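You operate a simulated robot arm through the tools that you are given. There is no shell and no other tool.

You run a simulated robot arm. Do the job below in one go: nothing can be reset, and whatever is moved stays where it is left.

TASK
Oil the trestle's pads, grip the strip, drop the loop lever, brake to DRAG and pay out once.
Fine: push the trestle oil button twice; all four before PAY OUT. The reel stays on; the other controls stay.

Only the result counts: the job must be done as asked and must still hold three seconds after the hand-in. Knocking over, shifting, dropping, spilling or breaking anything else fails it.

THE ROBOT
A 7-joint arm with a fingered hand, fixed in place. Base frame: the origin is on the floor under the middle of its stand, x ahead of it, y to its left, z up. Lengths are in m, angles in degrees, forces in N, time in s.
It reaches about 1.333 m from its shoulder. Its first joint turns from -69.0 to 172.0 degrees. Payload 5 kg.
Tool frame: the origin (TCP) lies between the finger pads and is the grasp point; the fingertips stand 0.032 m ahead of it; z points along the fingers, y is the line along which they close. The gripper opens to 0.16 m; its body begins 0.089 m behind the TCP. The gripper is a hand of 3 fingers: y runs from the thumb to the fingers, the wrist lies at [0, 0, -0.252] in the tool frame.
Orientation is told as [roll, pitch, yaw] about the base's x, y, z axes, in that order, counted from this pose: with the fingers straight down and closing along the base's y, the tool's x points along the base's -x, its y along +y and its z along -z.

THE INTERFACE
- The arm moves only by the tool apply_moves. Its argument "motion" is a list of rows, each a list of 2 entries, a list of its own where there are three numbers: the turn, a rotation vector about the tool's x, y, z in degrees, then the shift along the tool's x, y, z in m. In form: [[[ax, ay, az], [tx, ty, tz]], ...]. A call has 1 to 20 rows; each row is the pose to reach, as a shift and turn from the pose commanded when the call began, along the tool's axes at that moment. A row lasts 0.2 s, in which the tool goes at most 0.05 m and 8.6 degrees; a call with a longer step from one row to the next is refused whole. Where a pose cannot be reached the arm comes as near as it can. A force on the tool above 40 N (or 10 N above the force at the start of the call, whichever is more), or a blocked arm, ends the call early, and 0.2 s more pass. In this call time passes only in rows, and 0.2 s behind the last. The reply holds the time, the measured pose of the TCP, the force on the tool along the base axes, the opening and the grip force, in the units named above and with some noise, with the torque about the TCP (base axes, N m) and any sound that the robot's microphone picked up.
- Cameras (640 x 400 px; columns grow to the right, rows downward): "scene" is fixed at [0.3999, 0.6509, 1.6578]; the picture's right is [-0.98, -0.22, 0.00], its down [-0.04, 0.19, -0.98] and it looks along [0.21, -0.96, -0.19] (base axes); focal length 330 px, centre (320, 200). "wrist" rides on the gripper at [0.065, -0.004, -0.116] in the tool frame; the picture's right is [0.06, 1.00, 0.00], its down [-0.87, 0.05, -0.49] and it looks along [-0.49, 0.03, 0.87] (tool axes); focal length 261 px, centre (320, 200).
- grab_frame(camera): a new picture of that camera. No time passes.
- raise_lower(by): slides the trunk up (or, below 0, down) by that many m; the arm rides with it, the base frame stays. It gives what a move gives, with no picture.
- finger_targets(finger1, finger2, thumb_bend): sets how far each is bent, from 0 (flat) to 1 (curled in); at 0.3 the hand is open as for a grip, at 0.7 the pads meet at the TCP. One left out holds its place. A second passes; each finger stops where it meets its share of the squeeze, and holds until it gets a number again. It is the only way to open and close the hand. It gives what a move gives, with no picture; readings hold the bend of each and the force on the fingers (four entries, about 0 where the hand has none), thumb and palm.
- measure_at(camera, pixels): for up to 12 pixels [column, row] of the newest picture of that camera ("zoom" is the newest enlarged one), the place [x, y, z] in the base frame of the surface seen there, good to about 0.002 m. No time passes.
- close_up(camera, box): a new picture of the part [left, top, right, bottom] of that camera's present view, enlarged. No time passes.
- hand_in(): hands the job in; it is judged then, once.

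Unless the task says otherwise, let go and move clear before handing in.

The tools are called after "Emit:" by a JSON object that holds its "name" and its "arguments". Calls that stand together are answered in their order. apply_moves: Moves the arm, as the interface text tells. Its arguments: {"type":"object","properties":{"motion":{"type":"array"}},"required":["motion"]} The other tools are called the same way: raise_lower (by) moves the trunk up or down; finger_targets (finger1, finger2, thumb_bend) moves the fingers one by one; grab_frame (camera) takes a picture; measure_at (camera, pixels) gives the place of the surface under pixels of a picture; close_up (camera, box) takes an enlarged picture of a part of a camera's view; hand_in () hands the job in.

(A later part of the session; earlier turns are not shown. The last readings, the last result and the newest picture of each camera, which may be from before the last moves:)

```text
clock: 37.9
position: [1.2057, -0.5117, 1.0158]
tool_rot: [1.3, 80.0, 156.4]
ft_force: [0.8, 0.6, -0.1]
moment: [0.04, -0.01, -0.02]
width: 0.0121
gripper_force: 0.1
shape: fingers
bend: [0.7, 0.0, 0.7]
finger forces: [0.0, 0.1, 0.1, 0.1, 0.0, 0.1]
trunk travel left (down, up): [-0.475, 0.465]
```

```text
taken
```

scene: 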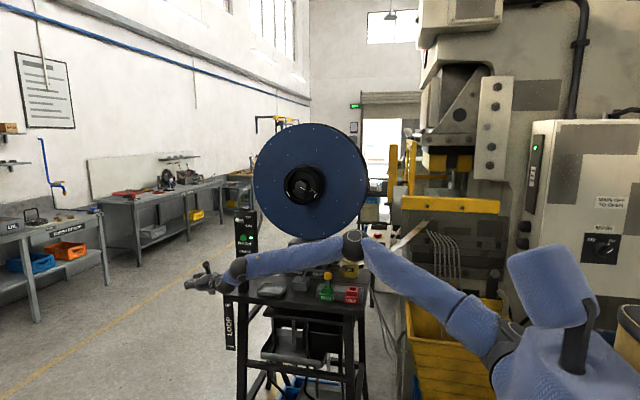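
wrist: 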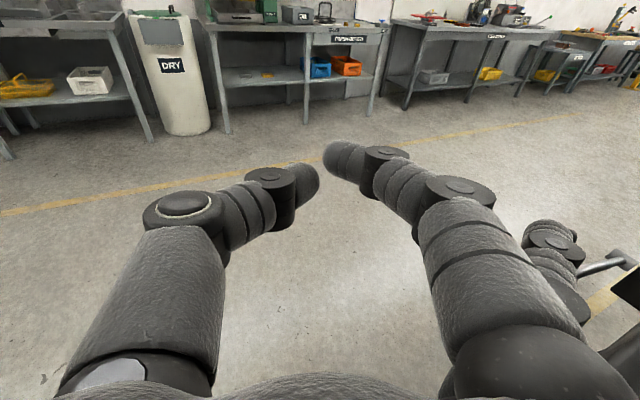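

There is no contact yet. The lever rod and its pivot bracket are now visible at (600,265)–(628,262), so I'll measure the pivot.

Emit:
{"name": "close_up", "arguments": {"camera": "wrist", "box": [512, 200, 640, 330]}}

Emit:
{"name": "measure_at", "arguments": {"camera": "wrist", "pixels": [[585, 270], [592, 268], [600, 266], [608, 264], [616, 260], [625, 258], [632, 265], [625, 265], [620, 270], [630, 258]]}}

```text
3.08 times, centred on (576, 265) of wrist
```

zoom: 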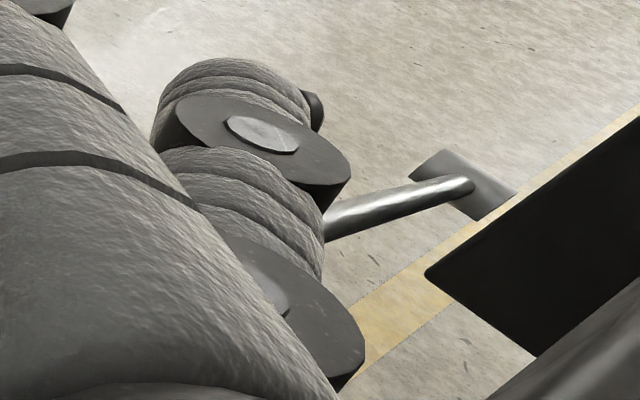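

```text
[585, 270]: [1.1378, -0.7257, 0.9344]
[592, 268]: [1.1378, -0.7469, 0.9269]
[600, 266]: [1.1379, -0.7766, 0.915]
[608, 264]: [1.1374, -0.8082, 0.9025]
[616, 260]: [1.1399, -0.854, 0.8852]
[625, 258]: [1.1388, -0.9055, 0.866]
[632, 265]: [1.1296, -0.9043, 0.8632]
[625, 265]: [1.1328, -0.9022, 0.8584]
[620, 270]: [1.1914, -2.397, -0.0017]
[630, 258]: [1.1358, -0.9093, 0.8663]
```

The pivot is at about (1.137, -0.905, 0.862), so the lever is about 0.32 m long. DOWN should put the ball near (y -0.603, z 0.745), bulging about 0.022 toward +y mid-way. I'll push down along that arc, starting with the first part.

Emit:
{"name": "apply_moves", "arguments": {"motion": [[[0, -0.7, 0], [-0.006, -0.0008, 0.0006]], [[0, -1.3, 0], [-0.012, -0.0018, 0.0013]], [[0, -2, 0], [-0.018, -0.0036, 0.0015]], [[0, -2.6, 0], [-0.024, -0.0055, 0.0017]], [[0, -3.3, 0], [-0.031, -0.0078, 0.0019]], [[0, -4, 0], [-0.0382, -0.0101, 0.002]]]}}

Emit:
{"name": "close_up", "arguments": {"camera": "wrist", "box": [432, 200, 640, 330]}}

Emit:
{"name": "measure_at", "arguments": {"camera": "wrist", "pixels": [[590, 270], [600, 266], [610, 262], [620, 260]]}}

```text
clock: 39.3
position: [1.1985, -0.5054, 0.9802]
tool_rot: [0.8, 76.0, 156.0]
ft_force: [0.6, 0.3, -0.5]
moment: [-0.01, 0.01, 0.06]
width: 0.0126
gripper_force: 0.4
shape: fingers
bend: [0.7, 0.0, 0.7]
finger forces: [0.0, 0.5, 0.0, 0.1, 0.0, 0.1]
out of reach, approached as far as the arm can: row 5, 6
trunk travel left (down, up): [-0.475, 0.465]
```

```text
3.08 times, centred on (536, 265) of wrist
```

zoom: 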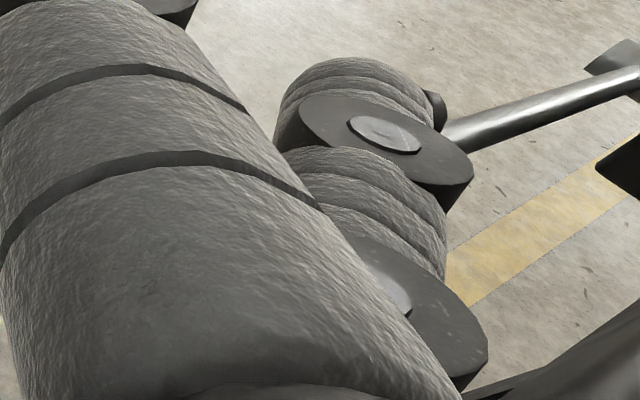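

```text
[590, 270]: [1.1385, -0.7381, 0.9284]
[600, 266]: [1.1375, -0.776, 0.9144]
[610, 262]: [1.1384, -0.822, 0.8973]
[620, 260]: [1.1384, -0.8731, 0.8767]
```

Finger 2 reads only 0.5 N and the rod hasn't clearly moved, so I need to know whether the ball is really under the finger. I'll measure the finger again.

Emit:
{"name": "grab_frame", "arguments": {"camera": "wrist"}}

Emit:
{"name": "measure_at", "arguments": {"camera": "wrist", "pixels": [[540, 226], [550, 222], [560, 226], [525, 235], [555, 242], [545, 262], [565, 258], [570, 290], [572, 233], [575, 272], [585, 245], [580, 242]]}}

Emit:
{"name": "close_up", "arguments": {"camera": "scene", "box": [180, 240, 276, 310]}}

```text
taken
```

wrist: 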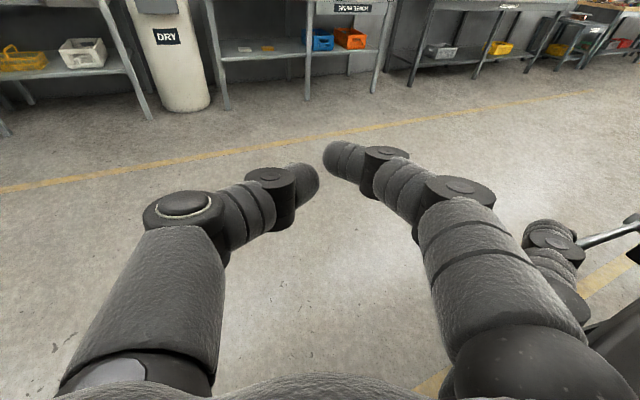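

```text
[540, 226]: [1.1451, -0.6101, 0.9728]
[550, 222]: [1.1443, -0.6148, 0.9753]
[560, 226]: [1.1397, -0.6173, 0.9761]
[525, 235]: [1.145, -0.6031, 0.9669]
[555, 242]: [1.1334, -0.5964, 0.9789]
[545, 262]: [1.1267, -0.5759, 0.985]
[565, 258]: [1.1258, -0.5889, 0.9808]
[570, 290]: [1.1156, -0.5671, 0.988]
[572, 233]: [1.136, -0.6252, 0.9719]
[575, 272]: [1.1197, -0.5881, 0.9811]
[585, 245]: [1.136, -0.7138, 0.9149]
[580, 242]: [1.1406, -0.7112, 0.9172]
```

```text
5.71 times, centred on (228, 275) of scene
```

zoom: 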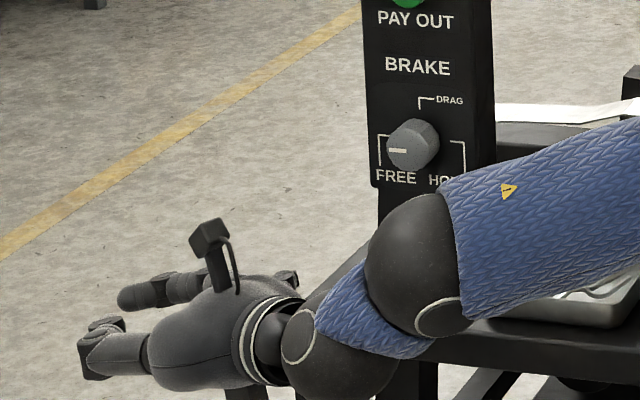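

With the new frame, the rod at (585,245) reads (1.136, -0.714, 0.915), so the lever has turned from 21° to about 16° and the push is working. The arm is near its reach limit at this height, so I'll lift slightly to regain x and then use the trunk for the descent.

Emit:
{"name": "apply_moves", "arguments": {"motion": [[[0, 0, 0], [0.018, -0.0052, -0.0001]], [[0, 0, 0], [0.0361, -0.0104, -0.0003]]]}}

Emit:
{"name": "grab_frame", "arguments": {"camera": "wrist"}}

Emit:
{"name": "measure_at", "arguments": {"camera": "wrist", "pixels": [[555, 242], [545, 262], [565, 258], [550, 222], [572, 233], [585, 270], [592, 268], [600, 264], [610, 258], [620, 250], [590, 255], [605, 245]]}}

```text
clock: 39.9
position: [1.2101, -0.4997, 1.0185]
tool_rot: [0.8, 75.9, 156.0]
ft_force: [-0.2, -0.5, -0.3]
moment: [-0.02, 0.02, 0.0]
width: 0.0125
gripper_force: 0.0
shape: fingers
bend: [0.7, 0.0, 0.7]
finger forces: [0.1, 0.0, 0.0, 0.0, 0.0, 0.0]
trunk travel left (down, up): [-0.475, 0.465]
```

```text
taken
```

wrist: 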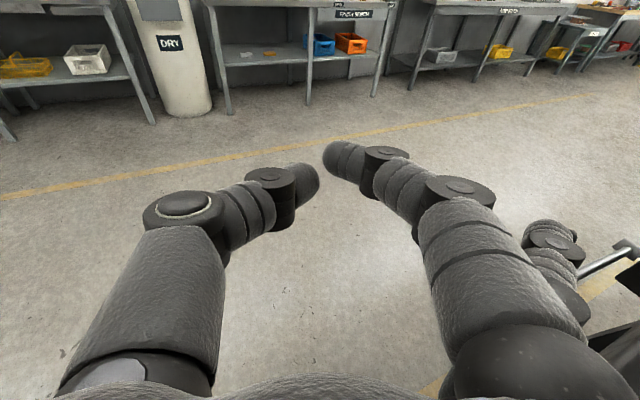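

```text
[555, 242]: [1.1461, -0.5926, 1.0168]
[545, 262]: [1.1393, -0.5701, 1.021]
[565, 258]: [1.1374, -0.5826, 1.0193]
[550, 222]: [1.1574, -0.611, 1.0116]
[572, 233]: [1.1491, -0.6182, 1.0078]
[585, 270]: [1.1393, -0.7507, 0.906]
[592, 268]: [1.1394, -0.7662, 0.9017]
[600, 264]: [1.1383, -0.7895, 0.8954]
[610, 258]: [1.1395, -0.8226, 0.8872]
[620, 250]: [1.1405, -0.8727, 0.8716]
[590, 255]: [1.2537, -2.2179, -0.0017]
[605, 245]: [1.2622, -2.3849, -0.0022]
```

The finger is back over the ball line at (1.146, -0.593), and the lever stayed at about 15° on its own. I'll lower the trunk in small steps to carry the lever down.

Emit:
{"name": "raise_lower", "arguments": {"by": -0.06}}

Emit:
{"name": "grab_frame", "arguments": {"camera": "wrist"}}

Emit:
{"name": "measure_at", "arguments": {"camera": "wrist", "pixels": [[555, 242], [565, 258], [550, 222], [585, 240], [592, 238], [600, 236], [610, 232], [620, 228], [585, 248], [595, 246]]}}

Emit:
{"name": "grab_frame", "arguments": {"camera": "scene"}}

```text
clock: 40.9
position: [1.2107, -0.4984, 0.9578]
tool_rot: [0.7, 76.0, 156.0]
ft_force: [-1.0, -1.2, 0.0]
moment: [0.03, -0.02, -0.02]
width: 0.0127
gripper_force: 0.1
shape: fingers
bend: [0.7, 0.0, 0.7]
finger forces: [0.0, 0.0, 0.1, 0.1, 0.0, 0.1]
trunk travel left (down, up): [-0.415, 0.525]
```

```text
taken
```

wrist: 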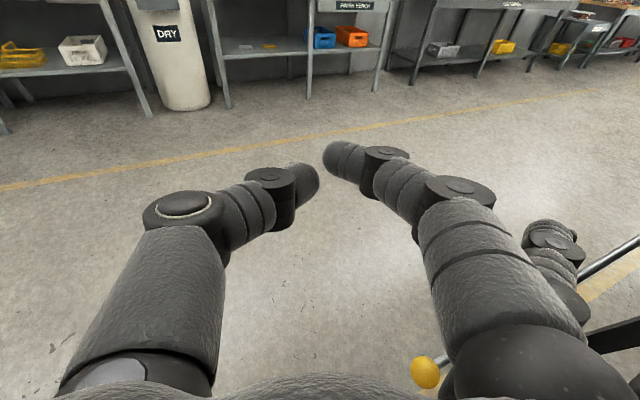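

```text
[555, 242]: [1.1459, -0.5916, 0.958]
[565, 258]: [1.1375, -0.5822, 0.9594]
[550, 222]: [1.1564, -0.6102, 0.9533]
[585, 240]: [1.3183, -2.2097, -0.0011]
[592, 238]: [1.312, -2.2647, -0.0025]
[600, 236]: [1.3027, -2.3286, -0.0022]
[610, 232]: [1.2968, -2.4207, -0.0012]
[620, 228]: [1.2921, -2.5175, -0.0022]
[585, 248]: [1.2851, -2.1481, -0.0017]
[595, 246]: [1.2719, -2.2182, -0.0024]
```

```text
taken
```

scene: 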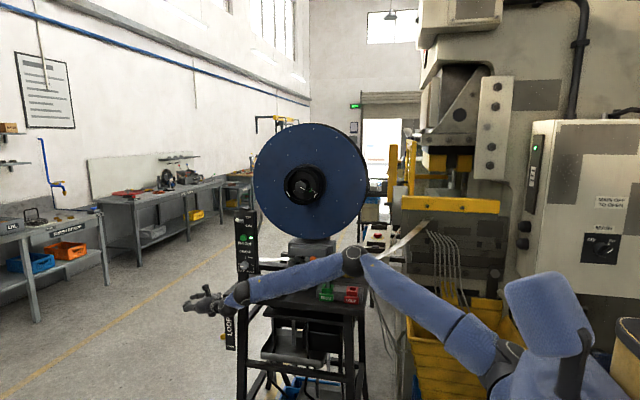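

The yellow ball has come into view at (425,372), with its rod at (440,358). I'll measure these points to see where the lever is relative to the finger.

Emit:
{"name": "measure_at", "arguments": {"camera": "wrist", "pixels": [[425, 372], [418, 368], [440, 359], [446, 355], [585, 274], [592, 270], [600, 265], [615, 257], [630, 246], [540, 226], [570, 290], [525, 235]]}}

Emit:
{"name": "close_up", "arguments": {"camera": "wrist", "box": [400, 220, 640, 400]}}

```text
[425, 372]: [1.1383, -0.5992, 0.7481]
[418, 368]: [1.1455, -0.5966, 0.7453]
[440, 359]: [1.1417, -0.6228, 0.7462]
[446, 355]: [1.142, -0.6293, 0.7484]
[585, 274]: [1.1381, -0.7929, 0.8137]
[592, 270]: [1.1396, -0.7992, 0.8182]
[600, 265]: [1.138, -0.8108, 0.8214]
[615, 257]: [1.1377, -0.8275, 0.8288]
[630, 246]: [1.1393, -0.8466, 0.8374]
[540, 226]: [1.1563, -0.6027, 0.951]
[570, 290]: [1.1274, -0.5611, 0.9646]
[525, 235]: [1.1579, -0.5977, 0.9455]
```

```text
2.22 times, centred on (520, 310) of wrist
```

zoom: 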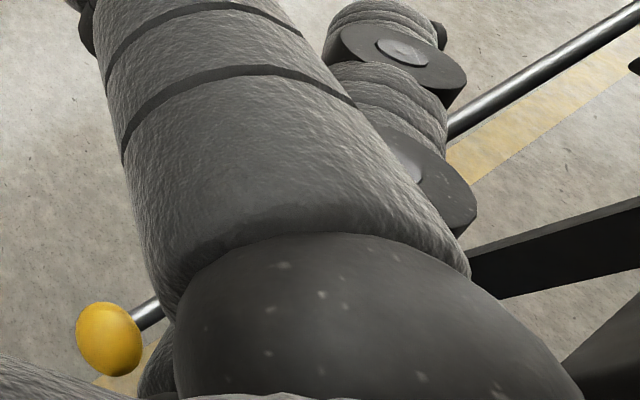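

The ball now reads about (1.139, -0.607, 0.740) and the rod slopes down at about -23°, so the lever has dropped to DOWN and stays there. I'll raise the trunk straight up to take the finger away from the table's side.

Emit:
{"name": "raise_lower", "arguments": {"by": 0.16}}

Emit:
{"name": "grab_frame", "arguments": {"camera": "scene"}}

Emit:
{"name": "grab_frame", "arguments": {"camera": "wrist"}}

```text
clock: 42.7
position: [1.2102, -0.4994, 1.1164]
tool_rot: [0.7, 76.0, 155.9]
ft_force: [0.4, 0.1, 1.0]
moment: [0.03, 0.01, 0.01]
width: 0.0128
gripper_force: 0.0
shape: fingers
bend: [0.7, 0.0, 0.7]
finger forces: [0.0, 0.0, 0.1, 0.0, 0.0, 0.0]
trunk travel left (down, up): [-0.575, 0.365]
```

```text
taken
```

scene: 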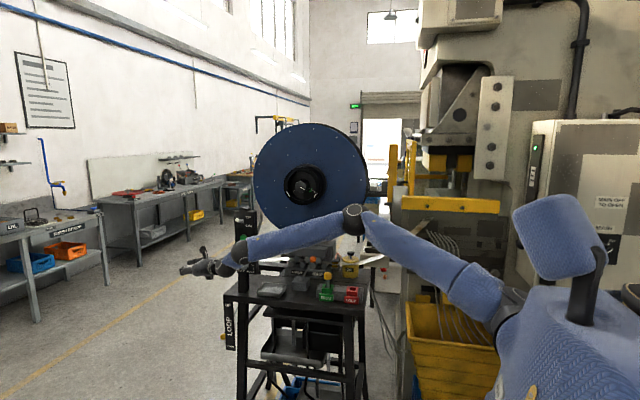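

```text
taken
```

wrist: 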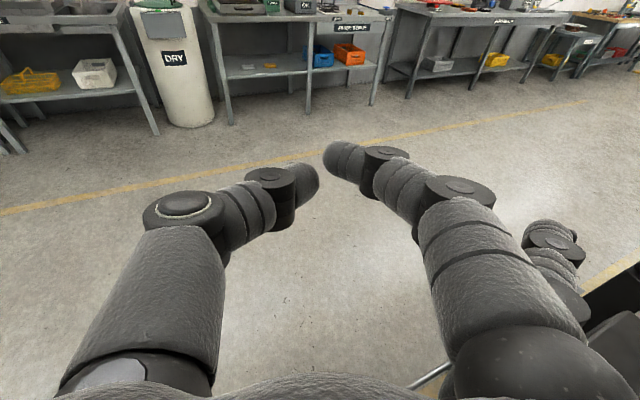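

In the scene, the yellow ball now shows near (222,337), beside the DOWN end of the sign. I'll zoom in to confirm it and the panel's state.

Emit:
{"name": "close_up", "arguments": {"camera": "scene", "box": [192, 290, 288, 360]}}

Emit:
{"name": "close_up", "arguments": {"camera": "scene", "box": [210, 200, 306, 280]}}

```text
5.71 times, centred on (240, 325) of scene
```

zoom: 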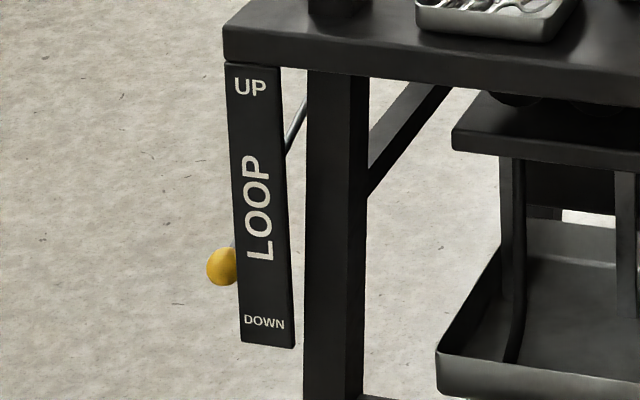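

```text
5.00 times, centred on (258, 240) of scene
```

zoom: 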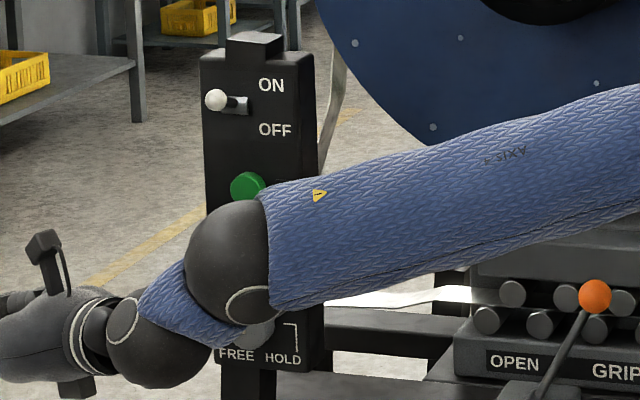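

The loop ball sits at (222,337), down at z≈0.742, with the toggle still ON and the grip lever at GRIP. For the brake I'll lay splayed finger 2 on top of the knob, nearly along its axis, and roll the knob by dragging toward -x. First I'll move the hand in front of the panel, with the finger clear of its side.

Emit:
{"name": "apply_moves", "arguments": {"motion": [[[-2.5, -0.25, 0.62], [0.0108, -0.0075, -0.029]], [[-5.0, -0.5, 1.24], [0.0217, -0.015, -0.0579]], [[-7.4, -0.75, 1.85], [0.0325, -0.0224, -0.0869]], [[-9.9, -1.0, 2.47], [0.0433, -0.0299, -0.1158]]]}}

Emit:
{"name": "grab_frame", "arguments": {"camera": "scene"}}

Emit:
{"name": "grab_frame", "arguments": {"camera": "wrist"}}

```text
clock: 43.7
position: [1.1307, -0.4315, 1.1878]
tool_rot: [1.1, 75.0, 146.1]
ft_force: [0.4, -0.4, -0.7]
moment: [-0.02, 0.01, -0.01]
width: 0.0124
gripper_force: 0.0
shape: fingers
bend: [0.7, 0.0, 0.7]
finger forces: [0.0, 0.1, 0.1, 0.0, 0.0, 0.1]
trunk travel left (down, up): [-0.575, 0.365]
```

```text
taken
```

scene: 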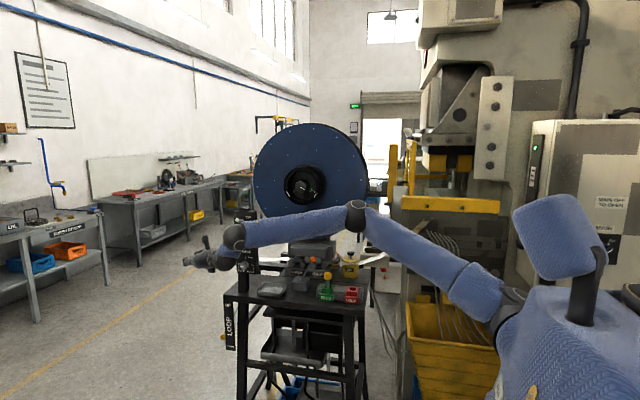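

```text
taken
```

wrist: 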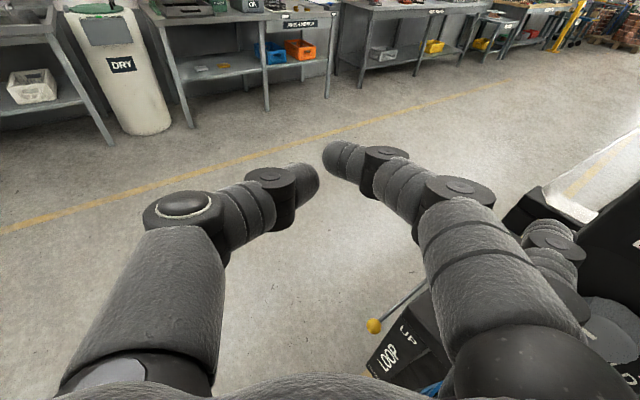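

The hand is at (1.131, -0.432, 1.188), with the loop lever visible DOWN at (374,325). I'll measure the finger and knob from the wrist view before moving over the knob.

Emit:
{"name": "close_up", "arguments": {"camera": "wrist", "box": [480, 200, 640, 400]}}

Emit:
{"name": "measure_at", "arguments": {"camera": "wrist", "pixels": [[555, 242], [550, 222], [572, 233], [525, 235], [565, 258], [545, 262], [605, 330], [615, 345], [595, 320], [610, 250], [625, 300], [632, 240]]}}

```text
2.00 times, centred on (560, 300) of wrist
```

zoom: 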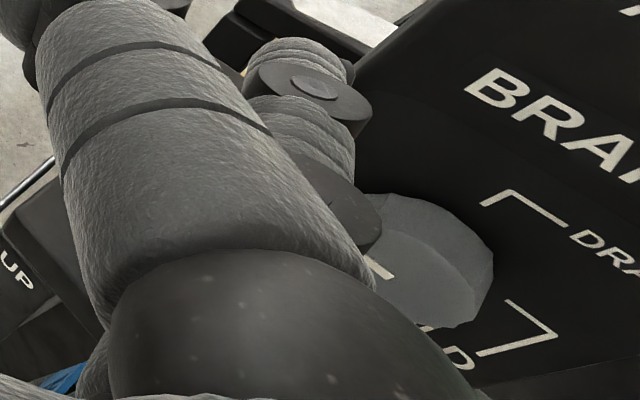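

```text
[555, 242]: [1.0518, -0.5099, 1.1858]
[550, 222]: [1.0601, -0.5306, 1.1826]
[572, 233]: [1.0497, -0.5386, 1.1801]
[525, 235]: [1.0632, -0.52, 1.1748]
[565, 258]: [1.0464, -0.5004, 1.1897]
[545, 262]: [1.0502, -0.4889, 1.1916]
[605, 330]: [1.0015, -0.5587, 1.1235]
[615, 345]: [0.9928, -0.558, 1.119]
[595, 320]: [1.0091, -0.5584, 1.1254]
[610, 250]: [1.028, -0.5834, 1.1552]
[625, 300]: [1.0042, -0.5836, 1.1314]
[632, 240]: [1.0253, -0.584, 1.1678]
```

The knob's face is near (0.998, -0.557, 1.118), with the DRAG tick straight above its centre. The finger's distal segment is at (1.056, -0.533, 1.172), only about 12° off the knob axis. I'll move it over the knob's top-left, staying just above it.

Emit:
{"name": "apply_moves", "arguments": {"motion": [[[0, 0, 0], [-0.0049, 0.013, -0.018]], [[0, 0, 0], [-0.0098, 0.0261, -0.036]], [[0, 0, 0], [-0.0051, 0.0527, -0.018]], [[0, 0, 0], [-0.0167, 0.0526, -0.0149]]]}}

Emit:
{"name": "grab_frame", "arguments": {"camera": "wrist"}}

Emit:
{"name": "close_up", "arguments": {"camera": "wrist", "box": [480, 200, 640, 400]}}

Emit:
{"name": "close_up", "arguments": {"camera": "scene", "box": [190, 220, 286, 290]}}

```text
clock: 44.7
position: [1.0864, -0.4632, 1.1746]
tool_rot: [1.0, 75.1, 146.2]
ft_force: [-0.9, -1.0, -0.2]
moment: [-0.01, 0.01, -0.03]
width: 0.0126
gripper_force: 0.1
shape: fingers
bend: [0.7, 0.0, 0.7]
finger forces: [0.0, 0.0, 0.1, 0.1, 0.1, 0.0]
trunk travel left (down, up): [-0.575, 0.365]
```

```text
taken
```

wrist: 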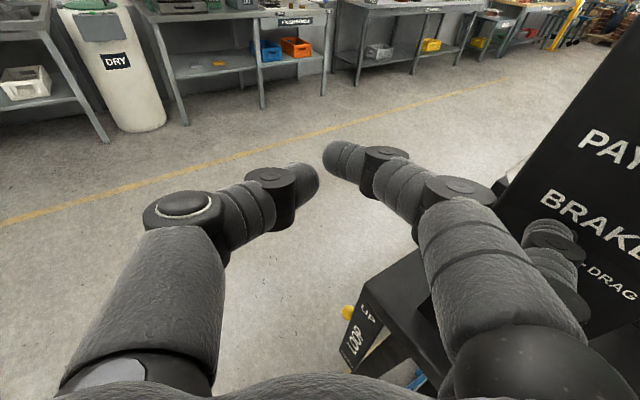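

```text
2.00 times, centred on (560, 300) of wrist
```

zoom: 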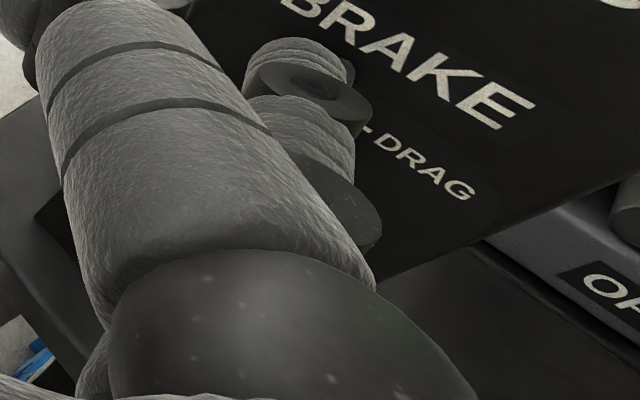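

```text
5.71 times, centred on (238, 255) of scene
```

zoom: 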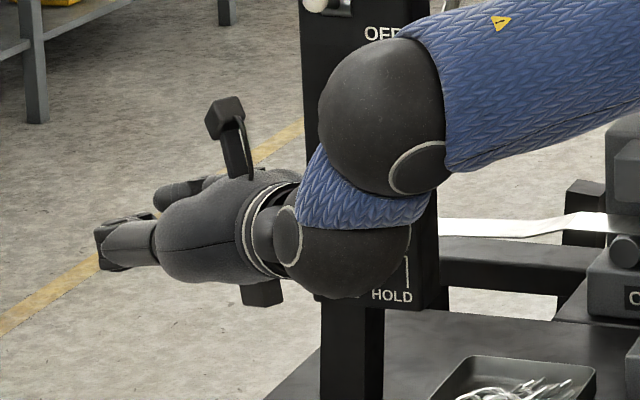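

The wrist view shows finger 2 over the knob, below the BRAKE label. The scene view is blocked by the wrist, so I'll measure the finger here.

Emit:
{"name": "measure_at", "arguments": {"camera": "wrist", "pixels": [[555, 242], [550, 222], [560, 226], [540, 226], [572, 233], [525, 235], [565, 258], [545, 262], [530, 228], [580, 245], [590, 262], [600, 270]]}}

```text
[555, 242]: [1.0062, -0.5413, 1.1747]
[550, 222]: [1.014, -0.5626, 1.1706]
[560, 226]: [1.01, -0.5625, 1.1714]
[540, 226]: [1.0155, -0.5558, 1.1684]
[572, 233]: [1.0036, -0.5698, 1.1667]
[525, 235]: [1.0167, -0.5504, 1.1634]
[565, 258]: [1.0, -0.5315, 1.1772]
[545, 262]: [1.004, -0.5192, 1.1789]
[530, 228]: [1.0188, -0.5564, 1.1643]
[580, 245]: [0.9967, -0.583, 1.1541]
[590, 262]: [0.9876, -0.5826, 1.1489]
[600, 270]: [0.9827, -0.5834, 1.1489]
```

The finger's centre is at about (1.011, 1.1605) in x-z and needs about 17 mm more to touch the knob. I'll lower it onto the knob's upper left and check the contact force.

Emit:
{"name": "apply_moves", "arguments": {"motion": [[[0, 0, 0], [-0.007, -0.0004, 0.0025]], [[0, 0, 0], [-0.0137, -0.0009, 0.0049]], [[0, 0, 0], [-0.0165, -0.0001, 0.0046]], [[0, 0, 0], [-0.0194, 0.0006, 0.0042]]]}}

Emit:
{"name": "close_up", "arguments": {"camera": "wrist", "box": [480, 200, 640, 400]}}

```text
clock: 45.7
position: [1.0823, -0.4631, 1.155]
tool_rot: [1.0, 75.1, 146.1]
ft_force: [-0.5, 0.4, -0.1]
moment: [0.01, 0.01, 0.02]
width: 0.0124
gripper_force: 0.1
shape: fingers
bend: [0.7, 0.0, 0.7]
finger forces: [0.0, 0.1, 0.0, 0.0, 0.0, 0.0]
trunk travel left (down, up): [-0.575, 0.365]
```

```text
2.00 times, centred on (560, 300) of wrist
```

zoom: 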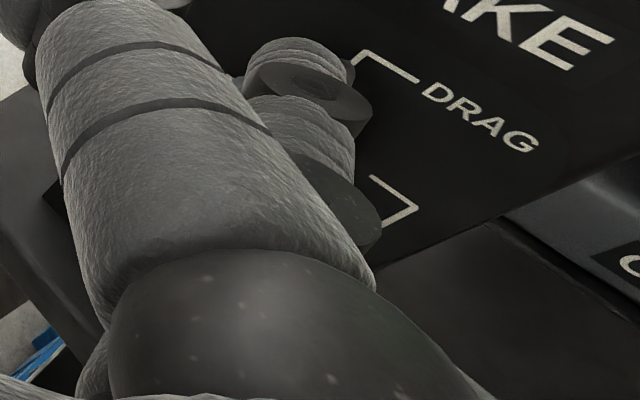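

No contact yet. I'll keep lowering in 2 mm steps until the finger feels the knob.

Emit:
{"name": "apply_moves", "arguments": {"motion": [[[0, 0, 0], [-0.0019, 0, 0.0005]], [[0, 0, 0], [-0.0039, 0, 0.001]], [[0, 0, 0], [-0.0058, 0, 0.0016]]]}}

```text
clock: 46.5
position: [1.0826, -0.462, 1.1526]
tool_rot: [0.9, 75.3, 146.0]
ft_force: [3.4, -3.5, 15.2]
moment: [-1.65, 1.08, 0.68]
width: 0.0125
gripper_force: 8.2
shape: fingers
bend: [0.7, 0.0, 0.7]
finger forces: [0.0, 15.4, 0.0, 0.0, 0.1, 0.0]
trunk travel left (down, up): [-0.575, 0.365]
```

The finger presses on the knob at 15 N, mostly vertical. I'll drag along the knob's top toward -x in small steps to roll the pointer up.

Emit:
{"name": "apply_moves", "arguments": {"motion": [[[0, 0, 0], [-0.0002, 0.0015, -0.0022]], [[0, 0, 0], [-0.0005, 0.003, -0.0044]], [[0, 0, 0], [-0.0011, 0.0042, -0.006]], [[0, 0, 0], [-0.0019, 0.0055, -0.0077]], [[0, 0, 0], [-0.0028, 0.0066, -0.0091]], [[0, 0, 0], [-0.0038, 0.0079, -0.0106]]]}}

Emit:
{"name": "close_up", "arguments": {"camera": "wrist", "box": [480, 200, 640, 400]}}

```text
clock: 47.9
position: [1.0696, -0.4611, 1.1486]
tool_rot: [1.1, 75.1, 146.1]
ft_force: [-3.8, 1.2, 4.8]
moment: [-0.41, 0.34, -0.38]
width: 0.0127
gripper_force: 2.0
shape: fingers
bend: [0.7, 0.0, 0.7]
finger forces: [0.0, 4.9, 0.1, 0.1, 0.1, 0.0]
trunk travel left (down, up): [-0.575, 0.365]
```

```text
2.00 times, centred on (560, 300) of wrist
```

zoom: 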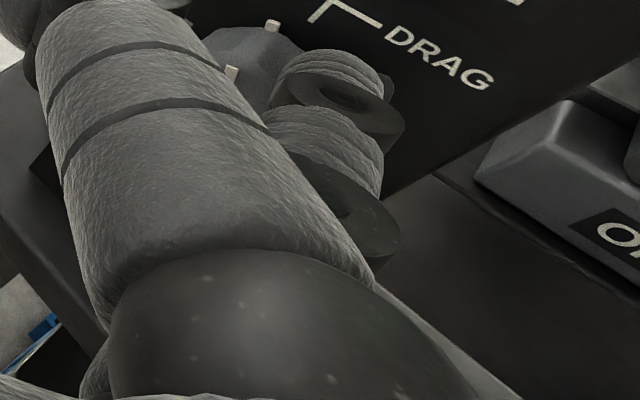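

The force dropped to 5 N and the knob is now visible left of the finger at (240,60), with its white pointer line near (270,25). I'll lift off and look at the pointer.

Emit:
{"name": "apply_moves", "arguments": {"motion": [[[0, 0, 0], [0.0145, 0, -0.0039]], [[0, 0, 0], [0.029, 0, -0.0078]], [[0, 0, 0], [0.0483, 0, -0.0129]]]}}

Emit:
{"name": "grab_frame", "arguments": {"camera": "wrist"}}

Emit:
{"name": "close_up", "arguments": {"camera": "wrist", "box": [480, 200, 640, 400]}}

Emit:
{"name": "close_up", "arguments": {"camera": "scene", "box": [200, 220, 296, 290]}}

```text
clock: 48.7
position: [1.0702, -0.4617, 1.1994]
tool_rot: [1.1, 75.1, 146.2]
ft_force: [0.2, 0.3, -0.9]
moment: [0.01, 0.0, 0.0]
width: 0.0126
gripper_force: 0.1
shape: fingers
bend: [0.7, 0.0, 0.7]
finger forces: [0.0, 0.0, 0.0, 0.1, 0.0, 0.0]
trunk travel left (down, up): [-0.575, 0.365]
```

```text
taken
```

wrist: 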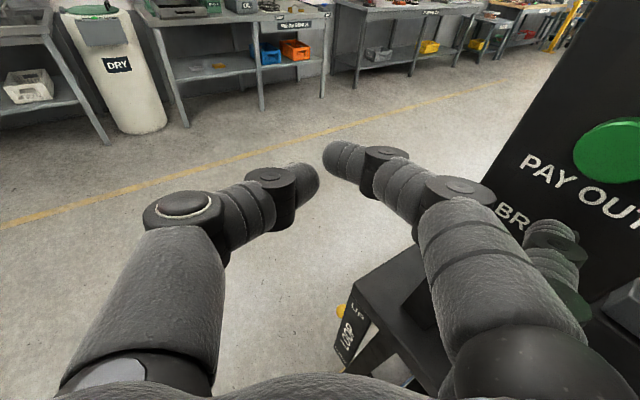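

```text
2.00 times, centred on (560, 300) of wrist
```

zoom: 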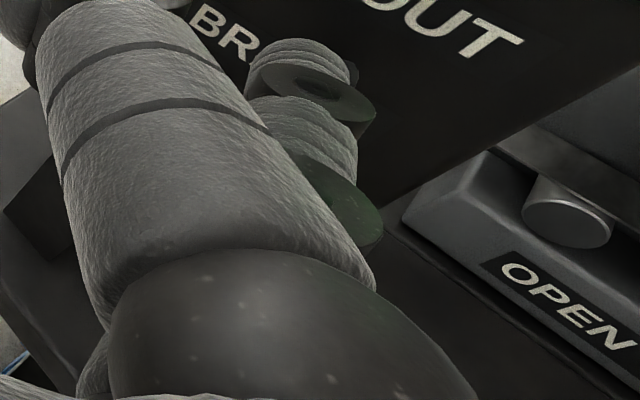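

```text
5.71 times, centred on (248, 255) of scene
```

zoom: 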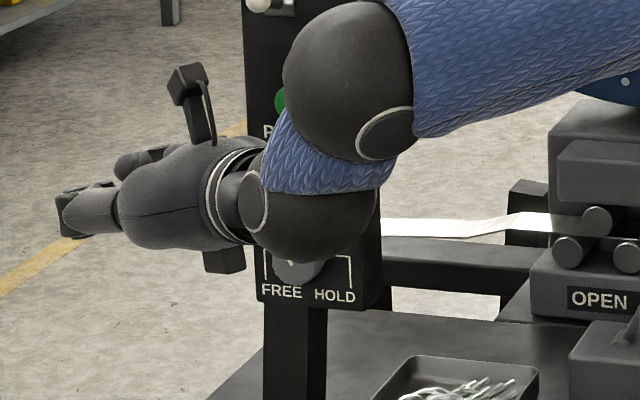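

The scene shows only the knob's lower part, at (300,265), behind the wrist. I'll back away from the panel, keeping clear of the PAY OUT button above, to see the pointer.

Emit:
{"name": "apply_moves", "arguments": {"motion": [[[0, 0, 0], [0.0026, -0.021, 0.0093]], [[0, 0, 0], [0.0052, -0.0421, 0.0187]], [[0, 0, 0], [0.0078, -0.0631, 0.028]]]}}

Emit:
{"name": "grab_frame", "arguments": {"camera": "wrist"}}

Emit:
{"name": "close_up", "arguments": {"camera": "wrist", "box": [540, 240, 640, 400]}}

Emit:
{"name": "close_up", "arguments": {"camera": "scene", "box": [210, 230, 290, 290]}}

```text
clock: 49.5
position: [1.1308, -0.4255, 1.1983]
tool_rot: [1.1, 75.0, 146.1]
ft_force: [-0.3, -0.4, 1.4]
moment: [-0.01, 0.01, -0.02]
width: 0.0126
gripper_force: 0.0
shape: fingers
bend: [0.7, 0.0, 0.7]
finger forces: [0.1, 0.0, 0.0, 0.0, 0.1, 0.0]
trunk travel left (down, up): [-0.575, 0.365]
```

```text
taken
```

wrist: 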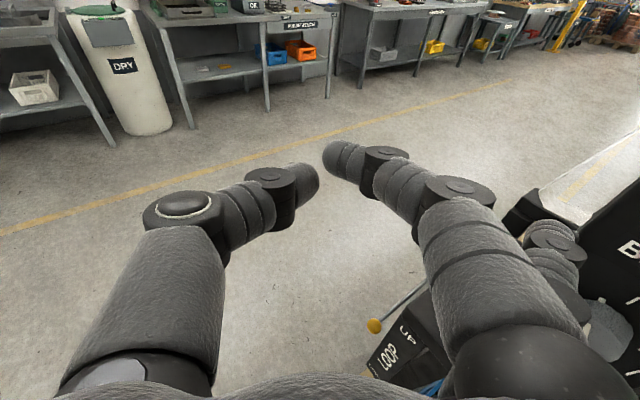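

```text
2.50 times, centred on (590, 320) of wrist
```

zoom: 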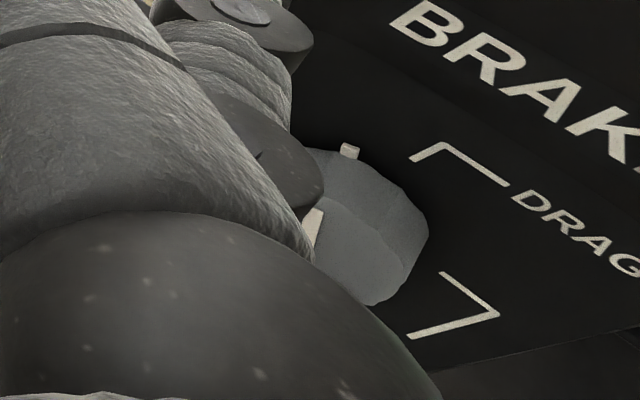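

```text
6.67 times, centred on (250, 260) of scene
```

zoom: 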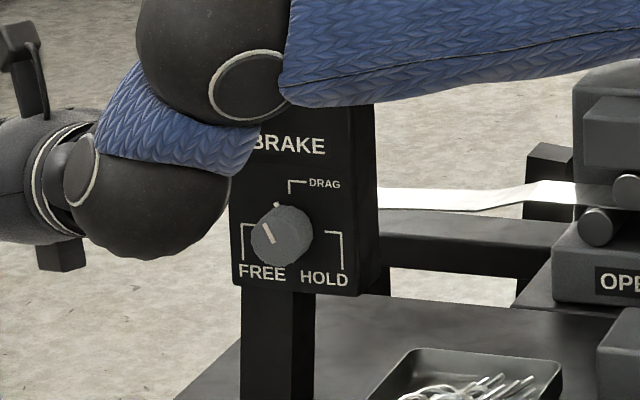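

The knob has turned: its pointer now runs up and left, from (272,243) to (264,225) in the scene close-up. I'll zoom in to read the angle.

Emit:
{"name": "close_up", "arguments": {"camera": "scene", "box": [240, 252, 272, 284]}}

Emit:
{"name": "measure_at", "arguments": {"camera": "zoom", "pixels": [[230, 180], [250, 230], [300, 120], [320, 70], [200, 250], [340, 240], [260, 330], [270, 200]]}}

```text
12.50 times, centred on (256, 268) of scene
```

zoom: 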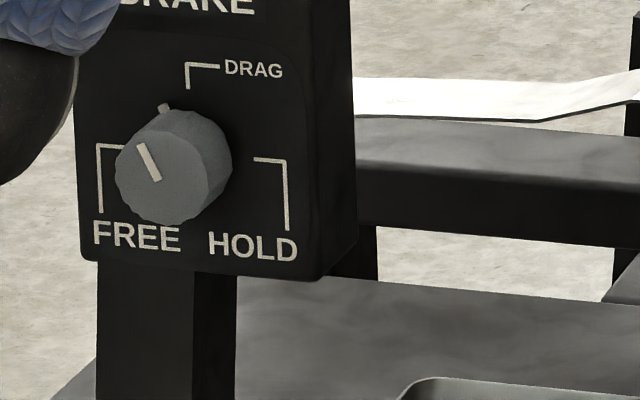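

```text
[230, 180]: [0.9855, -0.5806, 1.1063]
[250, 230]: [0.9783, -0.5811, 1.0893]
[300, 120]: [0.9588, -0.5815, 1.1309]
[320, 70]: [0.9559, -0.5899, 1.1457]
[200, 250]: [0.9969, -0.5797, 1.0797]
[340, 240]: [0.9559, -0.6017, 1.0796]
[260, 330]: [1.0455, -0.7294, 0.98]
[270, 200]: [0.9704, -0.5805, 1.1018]
```

The pointer reads about 24° short of straight up (from (157,180) to (141,145), with the DRAG tick above at (187,75)). So the first stroke turned it about 66°, and I'll bring the finger back over the top of the knob for a short second stroke.

Emit:
{"name": "apply_moves", "arguments": {"motion": [[[0, 0, 0], [-0.0225, -0.0001, 0.006]], [[0, 0, 0], [-0.0281, 0.0149, -0.0147]], [[0, 0, 0], [-0.0337, 0.0299, -0.0354]], [[0, 0, 0], [-0.0284, 0.0598, -0.0152]], [[0, 0, 0], [-0.0366, 0.0598, -0.013]], [[0, 0, 0], [-0.0448, 0.0598, -0.0108]]]}}

Emit:
{"name": "close_up", "arguments": {"camera": "wrist", "box": [480, 200, 640, 400]}}

```text
clock: 50.9
position: [1.0768, -0.4651, 1.1573]
tool_rot: [0.8, 75.1, 145.8]
ft_force: [-0.3, -0.2, 0.6]
moment: [-0.03, -0.03, 0.04]
width: 0.0124
gripper_force: 0.0
shape: fingers
bend: [0.7, 0.0, 0.7]
finger forces: [0.0, 0.1, 0.0, 0.0, 0.1, 0.0]
trunk travel left (down, up): [-0.575, 0.365]
```

```text
2.00 times, centred on (560, 300) of wrist
```

zoom: 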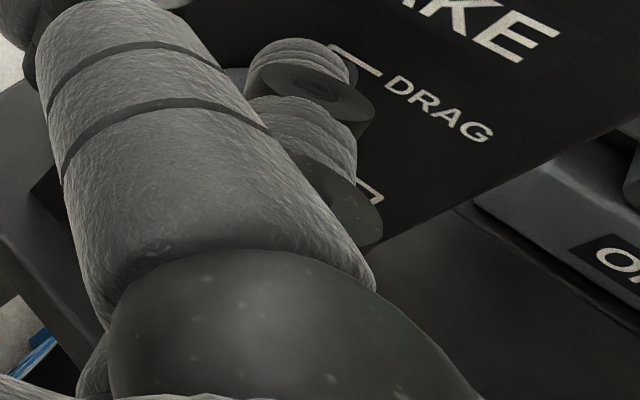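

The finger is above the knob's top with no contact. I'll press down about 8 mm in steps to reload it.

Emit:
{"name": "apply_moves", "arguments": {"motion": [[[0, 0, 0], [-0.0025, 0, 0.0007]], [[0, 0, 0], [-0.005, 0, 0.0013]], [[0, 0, 0], [-0.0075, 0, 0.002]]]}}

```text
clock: 51.7
position: [1.0769, -0.4639, 1.1532]
tool_rot: [0.9, 75.1, 145.8]
ft_force: [1.0, 1.0, 12.7]
moment: [-1.19, 0.89, 0.12]
width: 0.0122
gripper_force: 5.6
shape: fingers
bend: [0.7, 0.0, 0.7]
finger forces: [0.1, 11.6, 0.0, 0.1, 0.0, 0.0]
trunk travel left (down, up): [-0.575, 0.365]
```

The finger is loaded at 12.7 N, straight down. I'll drag 5 mm toward -x, then lift and retreat to check.

Emit:
{"name": "apply_moves", "arguments": {"motion": [[[0, 0, 0], [-0.0004, 0.001, -0.0013]], [[0, 0, 0], [-0.0007, 0.0019, -0.0026]], [[0, 0, 0], [-0.0011, 0.0029, -0.004]]]}}

Emit:
{"name": "close_up", "arguments": {"camera": "wrist", "box": [480, 200, 640, 400]}}

```text
clock: 52.5
position: [1.0715, -0.4638, 1.1515]
tool_rot: [1.1, 75.2, 146.3]
ft_force: [-1.1, 2.9, 6.7]
moment: [-0.65, 0.54, -0.25]
width: 0.0123
gripper_force: 3.4
shape: fingers
bend: [0.7, 0.0, 0.7]
finger forces: [0.1, 6.7, 0.1, 0.1, 0.0, 0.0]
trunk travel left (down, up): [-0.575, 0.365]
```

```text
2.00 times, centred on (560, 300) of wrist
```

zoom: 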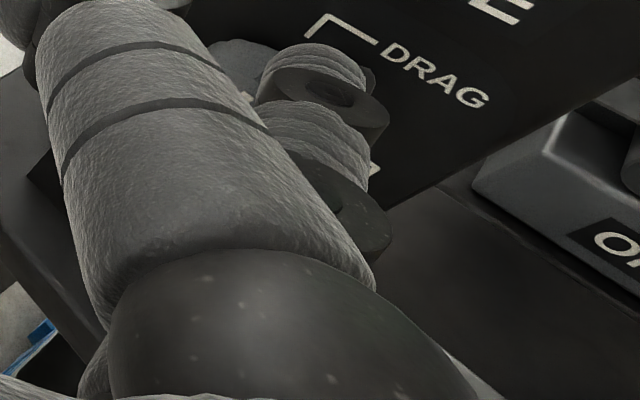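

The stroke is done with the load dropping to 7 N. I'll lift straight up first, then back away to read the pointer.

Emit:
{"name": "apply_moves", "arguments": {"motion": [[[0, 0, 0], [0.0169, 0, -0.0046]], [[0, 0, 0], [0.0338, 0, -0.0091]], [[0, 0, 0], [0.0396, -0.0215, -0.001]], [[0, 0, 0], [0.0453, -0.043, 0.0072]], [[0, 0, 0], [0.0511, -0.0645, 0.0153]]]}}

Emit:
{"name": "close_up", "arguments": {"camera": "scene", "box": [240, 252, 272, 284]}}

Emit:
{"name": "close_up", "arguments": {"camera": "scene", "box": [200, 200, 296, 290]}}

```text
clock: 53.7
position: [1.1345, -0.426, 1.1941]
tool_rot: [1.2, 75.0, 146.1]
ft_force: [0.3, 0.1, -0.3]
moment: [0.03, -0.01, 0.0]
width: 0.0123
gripper_force: 0.0
shape: fingers
bend: [0.7, 0.0, 0.7]
finger forces: [0.1, 0.1, 0.0, 0.0, 0.0, 0.1]
trunk travel left (down, up): [-0.575, 0.365]
```

```text
12.50 times, centred on (256, 268) of scene
```

zoom: 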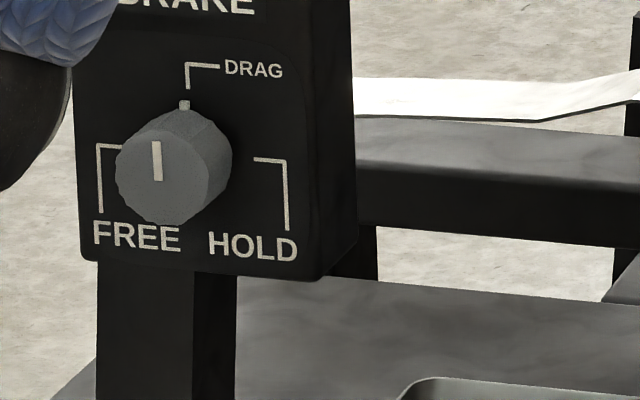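

```text
4.44 times, centred on (248, 245) of scene
```

zoom: 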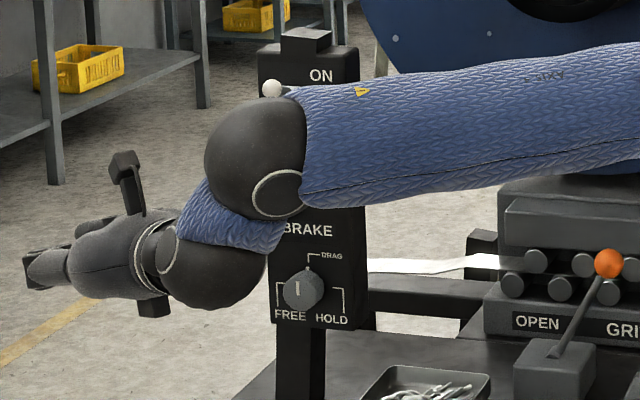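

The pointer now stands straight up (from (158,180) to (156,142)), with its notch right under the DRAG tick at (187,90). The toggle is ON and the grip lever is at GRIP. I'll re-check all four settings before PAY OUT while moving the fingertip to just in front of the green button.

Emit:
{"name": "apply_moves", "arguments": {"motion": [[[0, 0, 0], [0.0282, 0.0001, -0.0076]], [[0, 0, 0], [0.0564, 0.0003, -0.0151]], [[0, 0, 0], [0.0502, 0.0217, -0.0378]], [[0, 0, 0], [0.044, 0.0431, -0.0606]]]}}

Emit:
{"name": "grab_frame", "arguments": {"camera": "wrist"}}

Emit:
{"name": "close_up", "arguments": {"camera": "wrist", "box": [480, 180, 640, 340]}}

Emit:
{"name": "close_up", "arguments": {"camera": "scene", "box": [270, 240, 366, 310]}}

Emit:
{"name": "close_up", "arguments": {"camera": "scene", "box": [200, 200, 296, 300]}}

```text
clock: 54.7
position: [1.0687, -0.4331, 1.2547]
tool_rot: [1.1, 75.1, 146.0]
ft_force: [-0.5, -0.4, 0.1]
moment: [0.03, -0.02, 0.03]
width: 0.0123
gripper_force: 0.0
shape: fingers
bend: [0.7, 0.0, 0.7]
finger forces: [0.1, 0.0, 0.0, 0.0, 0.0, 0.0]
trunk travel left (down, up): [-0.575, 0.365]
```

```text
taken
```

wrist: 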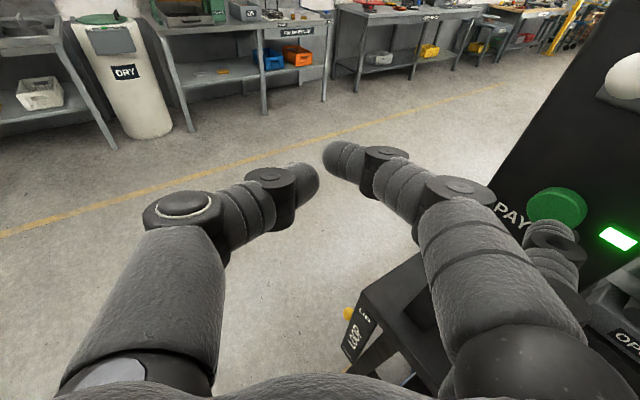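

```text
2.50 times, centred on (560, 260) of wrist
```

zoom: 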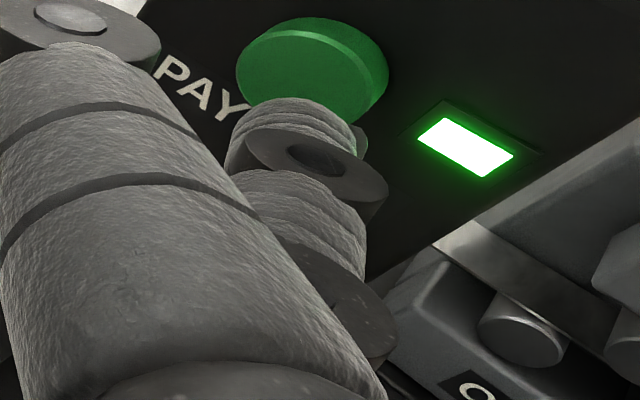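

```text
5.71 times, centred on (318, 275) of scene
```

zoom: 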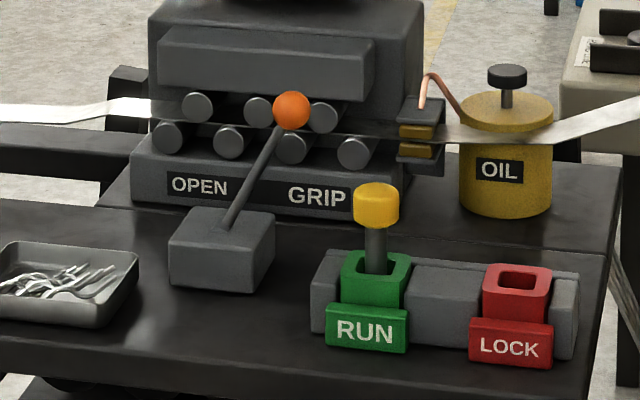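

```text
4.00 times, centred on (248, 250) of scene
```

zoom: 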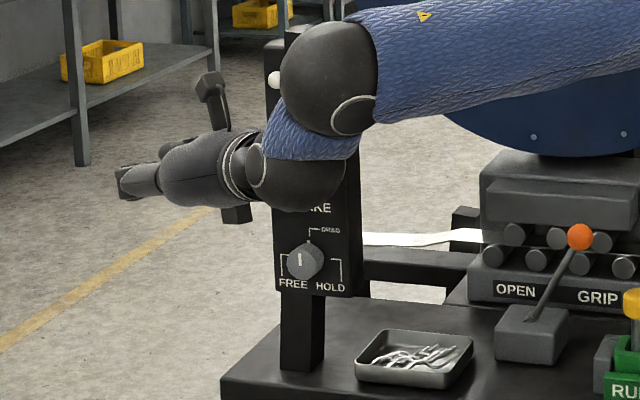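

All four settings look right, with the pads amber, GRIP set, LOOP down and DRAG set. The button's face is at (557,207) in the wrist view, just beyond the fingertip. I'll measure both to line up the push.

Emit:
{"name": "measure_at", "arguments": {"camera": "wrist", "pixels": [[555, 205], [540, 200], [565, 212], [545, 195], [550, 222], [560, 226], [540, 226], [572, 233], [530, 228], [555, 242], [575, 210], [535, 210]]}}

```text
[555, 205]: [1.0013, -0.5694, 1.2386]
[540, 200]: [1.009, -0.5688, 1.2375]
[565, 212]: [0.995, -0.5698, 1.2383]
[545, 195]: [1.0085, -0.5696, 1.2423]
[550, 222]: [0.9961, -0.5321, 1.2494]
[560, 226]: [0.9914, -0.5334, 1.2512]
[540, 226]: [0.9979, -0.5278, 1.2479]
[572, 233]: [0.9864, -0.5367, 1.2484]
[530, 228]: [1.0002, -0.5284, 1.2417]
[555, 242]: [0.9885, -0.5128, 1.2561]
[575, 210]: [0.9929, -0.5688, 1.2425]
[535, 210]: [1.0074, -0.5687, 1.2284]
```

The fingertip is at about x 0.995, z 1.239, against the button centre at (0.999, -0.569, 1.237), with about 2 cm to go. I'll close the gap first.

Emit:
{"name": "apply_moves", "arguments": {"motion": [[[0, 0, 0], [0.0012, 0.0074, 0.0069]], [[0, 0, 0], [0.0025, 0.0147, 0.0138]]]}}

Emit:
{"name": "close_up", "arguments": {"camera": "wrist", "box": [480, 180, 640, 340]}}

```text
clock: 55.3
position: [1.072, -0.4541, 1.2512]
tool_rot: [1.1, 75.1, 145.9]
ft_force: [-0.4, 0.9, 0.5]
moment: [0.02, 0.02, -0.01]
width: 0.0123
gripper_force: 0.0
shape: fingers
bend: [0.7, 0.0, 0.7]
finger forces: [0.0, 0.0, 0.0, 0.0, 0.0, 0.1]
trunk travel left (down, up): [-0.575, 0.365]
```

```text
2.50 times, centred on (560, 260) of wrist
```

zoom: 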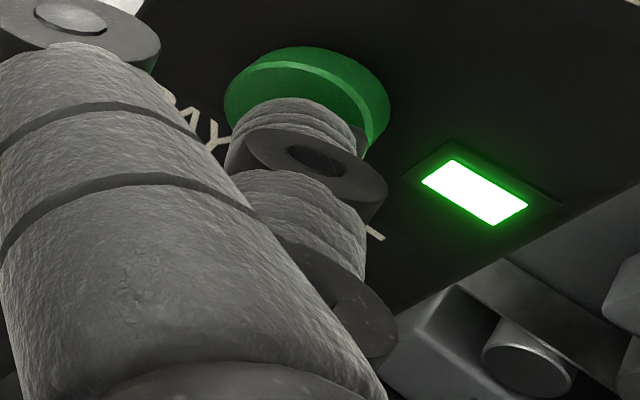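

The fingertip is centred on the button with no force yet. I'll push on in 2 mm steps, stopping as soon as it clicks.

Emit:
{"name": "apply_moves", "arguments": {"motion": [[[0, 0, 0], [0.0003, 0.0016, 0.0011]], [[0, 0, 0], [0.0006, 0.0033, 0.0022]], [[0, 0, 0], [0.0009, 0.0049, 0.0033]]]}}

```text
clock: 56.1
position: [1.0732, -0.4589, 1.2515]
tool_rot: [0.9, 75.2, 146.1]
ft_force: [-0.8, 1.6, 0.6]
moment: [-0.09, 0.04, -0.2]
width: 0.0125
gripper_force: 1.2
shape: fingers
bend: [0.7, 0.0, 0.7]
finger forces: [0.0, 2.5, 0.0, 0.0, 0.0, 0.0]
trunk travel left (down, up): [-0.575, 0.365]
heard: click
```

A click came at only 2.5 N, so the button has been pressed once. I'll draw straight back without touching it again.

Emit:
{"name": "apply_moves", "arguments": {"motion": [[[0, 0, 0], [-0.003, -0.0164, -0.0111]], [[0, 0, 0], [-0.0058, -0.0328, -0.0222]]]}}

Emit:
{"name": "grab_frame", "arguments": {"camera": "scene"}}

Emit:
{"name": "close_up", "arguments": {"camera": "wrist", "box": [480, 180, 640, 340]}}

Emit:
{"name": "close_up", "arguments": {"camera": "scene", "box": [200, 200, 400, 320]}}

```text
clock: 56.7
position: [1.0727, -0.421, 1.2535]
tool_rot: [0.9, 75.2, 146.0]
ft_force: [-0.5, 0.3, 0.0]
moment: [0.03, 0.02, 0.02]
width: 0.0124
gripper_force: 0.1
shape: fingers
bend: [0.7, 0.0, 0.7]
finger forces: [0.1, 0.0, 0.1, 0.1, 0.1, 0.1]
trunk travel left (down, up): [-0.575, 0.365]
```

```text
taken
```

scene: 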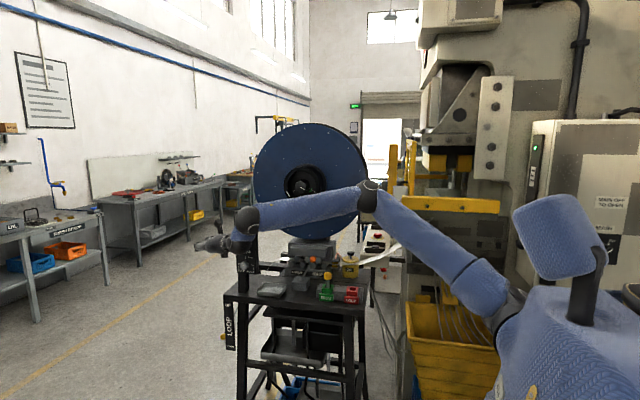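

```text
2.50 times, centred on (560, 260) of wrist
```

zoom: 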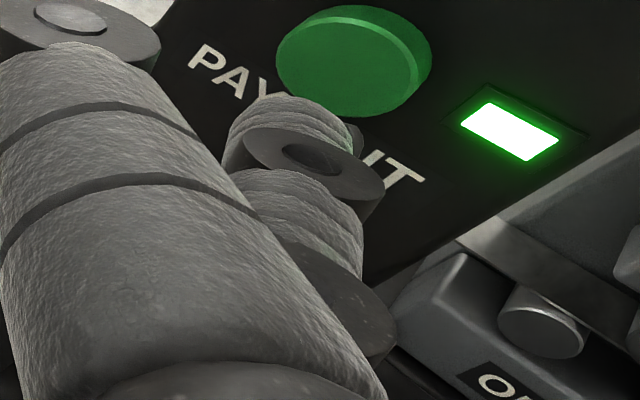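

```text
3.20 times, centred on (300, 260) of scene
```

zoom: 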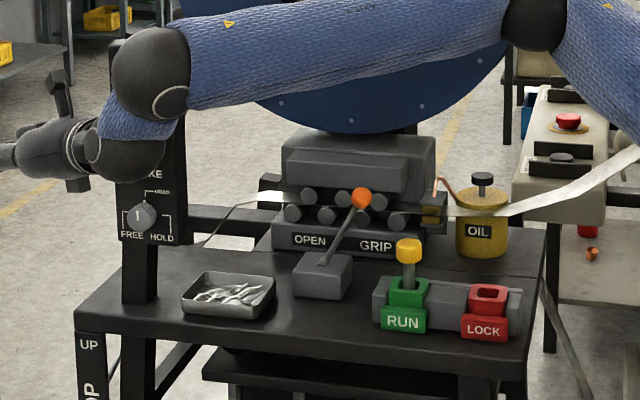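

The strip left of the rollers now sags down from (280,197) to (205,240), so it paid out, and the panel light is still green. I'll fold the finger in and then move the hand clear, away from the toggle.

Emit:
{"name": "finger_targets", "arguments": {"finger2": 0.7}}

Emit:
{"name": "raise_lower", "arguments": {"by": 0.25}}

Emit:
{"name": "grab_frame", "arguments": {"camera": "scene"}}

```text
clock: 57.7
position: [1.072, -0.4214, 1.2534]
tool_rot: [1.0, 75.1, 146.0]
ft_force: [0.4, 0.2, -0.2]
moment: [-0.04, 0.03, 0.01]
width: 0.0124
gripper_force: 0.0
shape: fingers
bend: [0.7, 0.7, 0.7]
finger forces: [0.0, 0.0, 0.1, 0.0, 0.0, 0.0]
trunk travel left (down, up): [-0.575, 0.365]
```

```text
clock: 60.3
position: [1.0729, -0.4201, 1.5024]
tool_rot: [1.0, 75.0, 145.9]
ft_force: [-1.1, 0.1, 0.4]
moment: [0.01, -0.01, -0.02]
width: 0.0125
gripper_force: 0.1
shape: fingers
bend: [0.7, 0.7, 0.7]
finger forces: [0.0, 0.0, 0.0, 0.1, 0.0, 0.1]
trunk travel left (down, up): [-0.825, 0.115]
```

```text
taken
```

scene: 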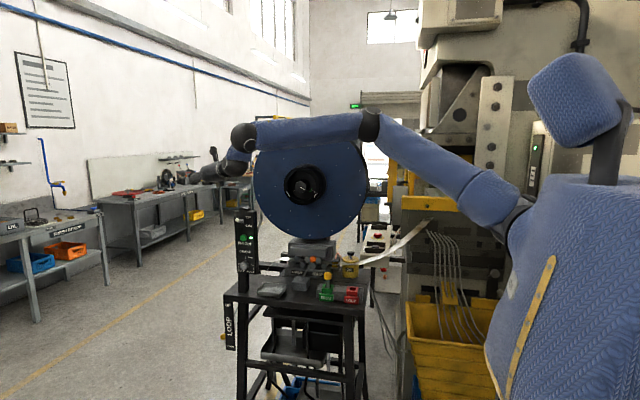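

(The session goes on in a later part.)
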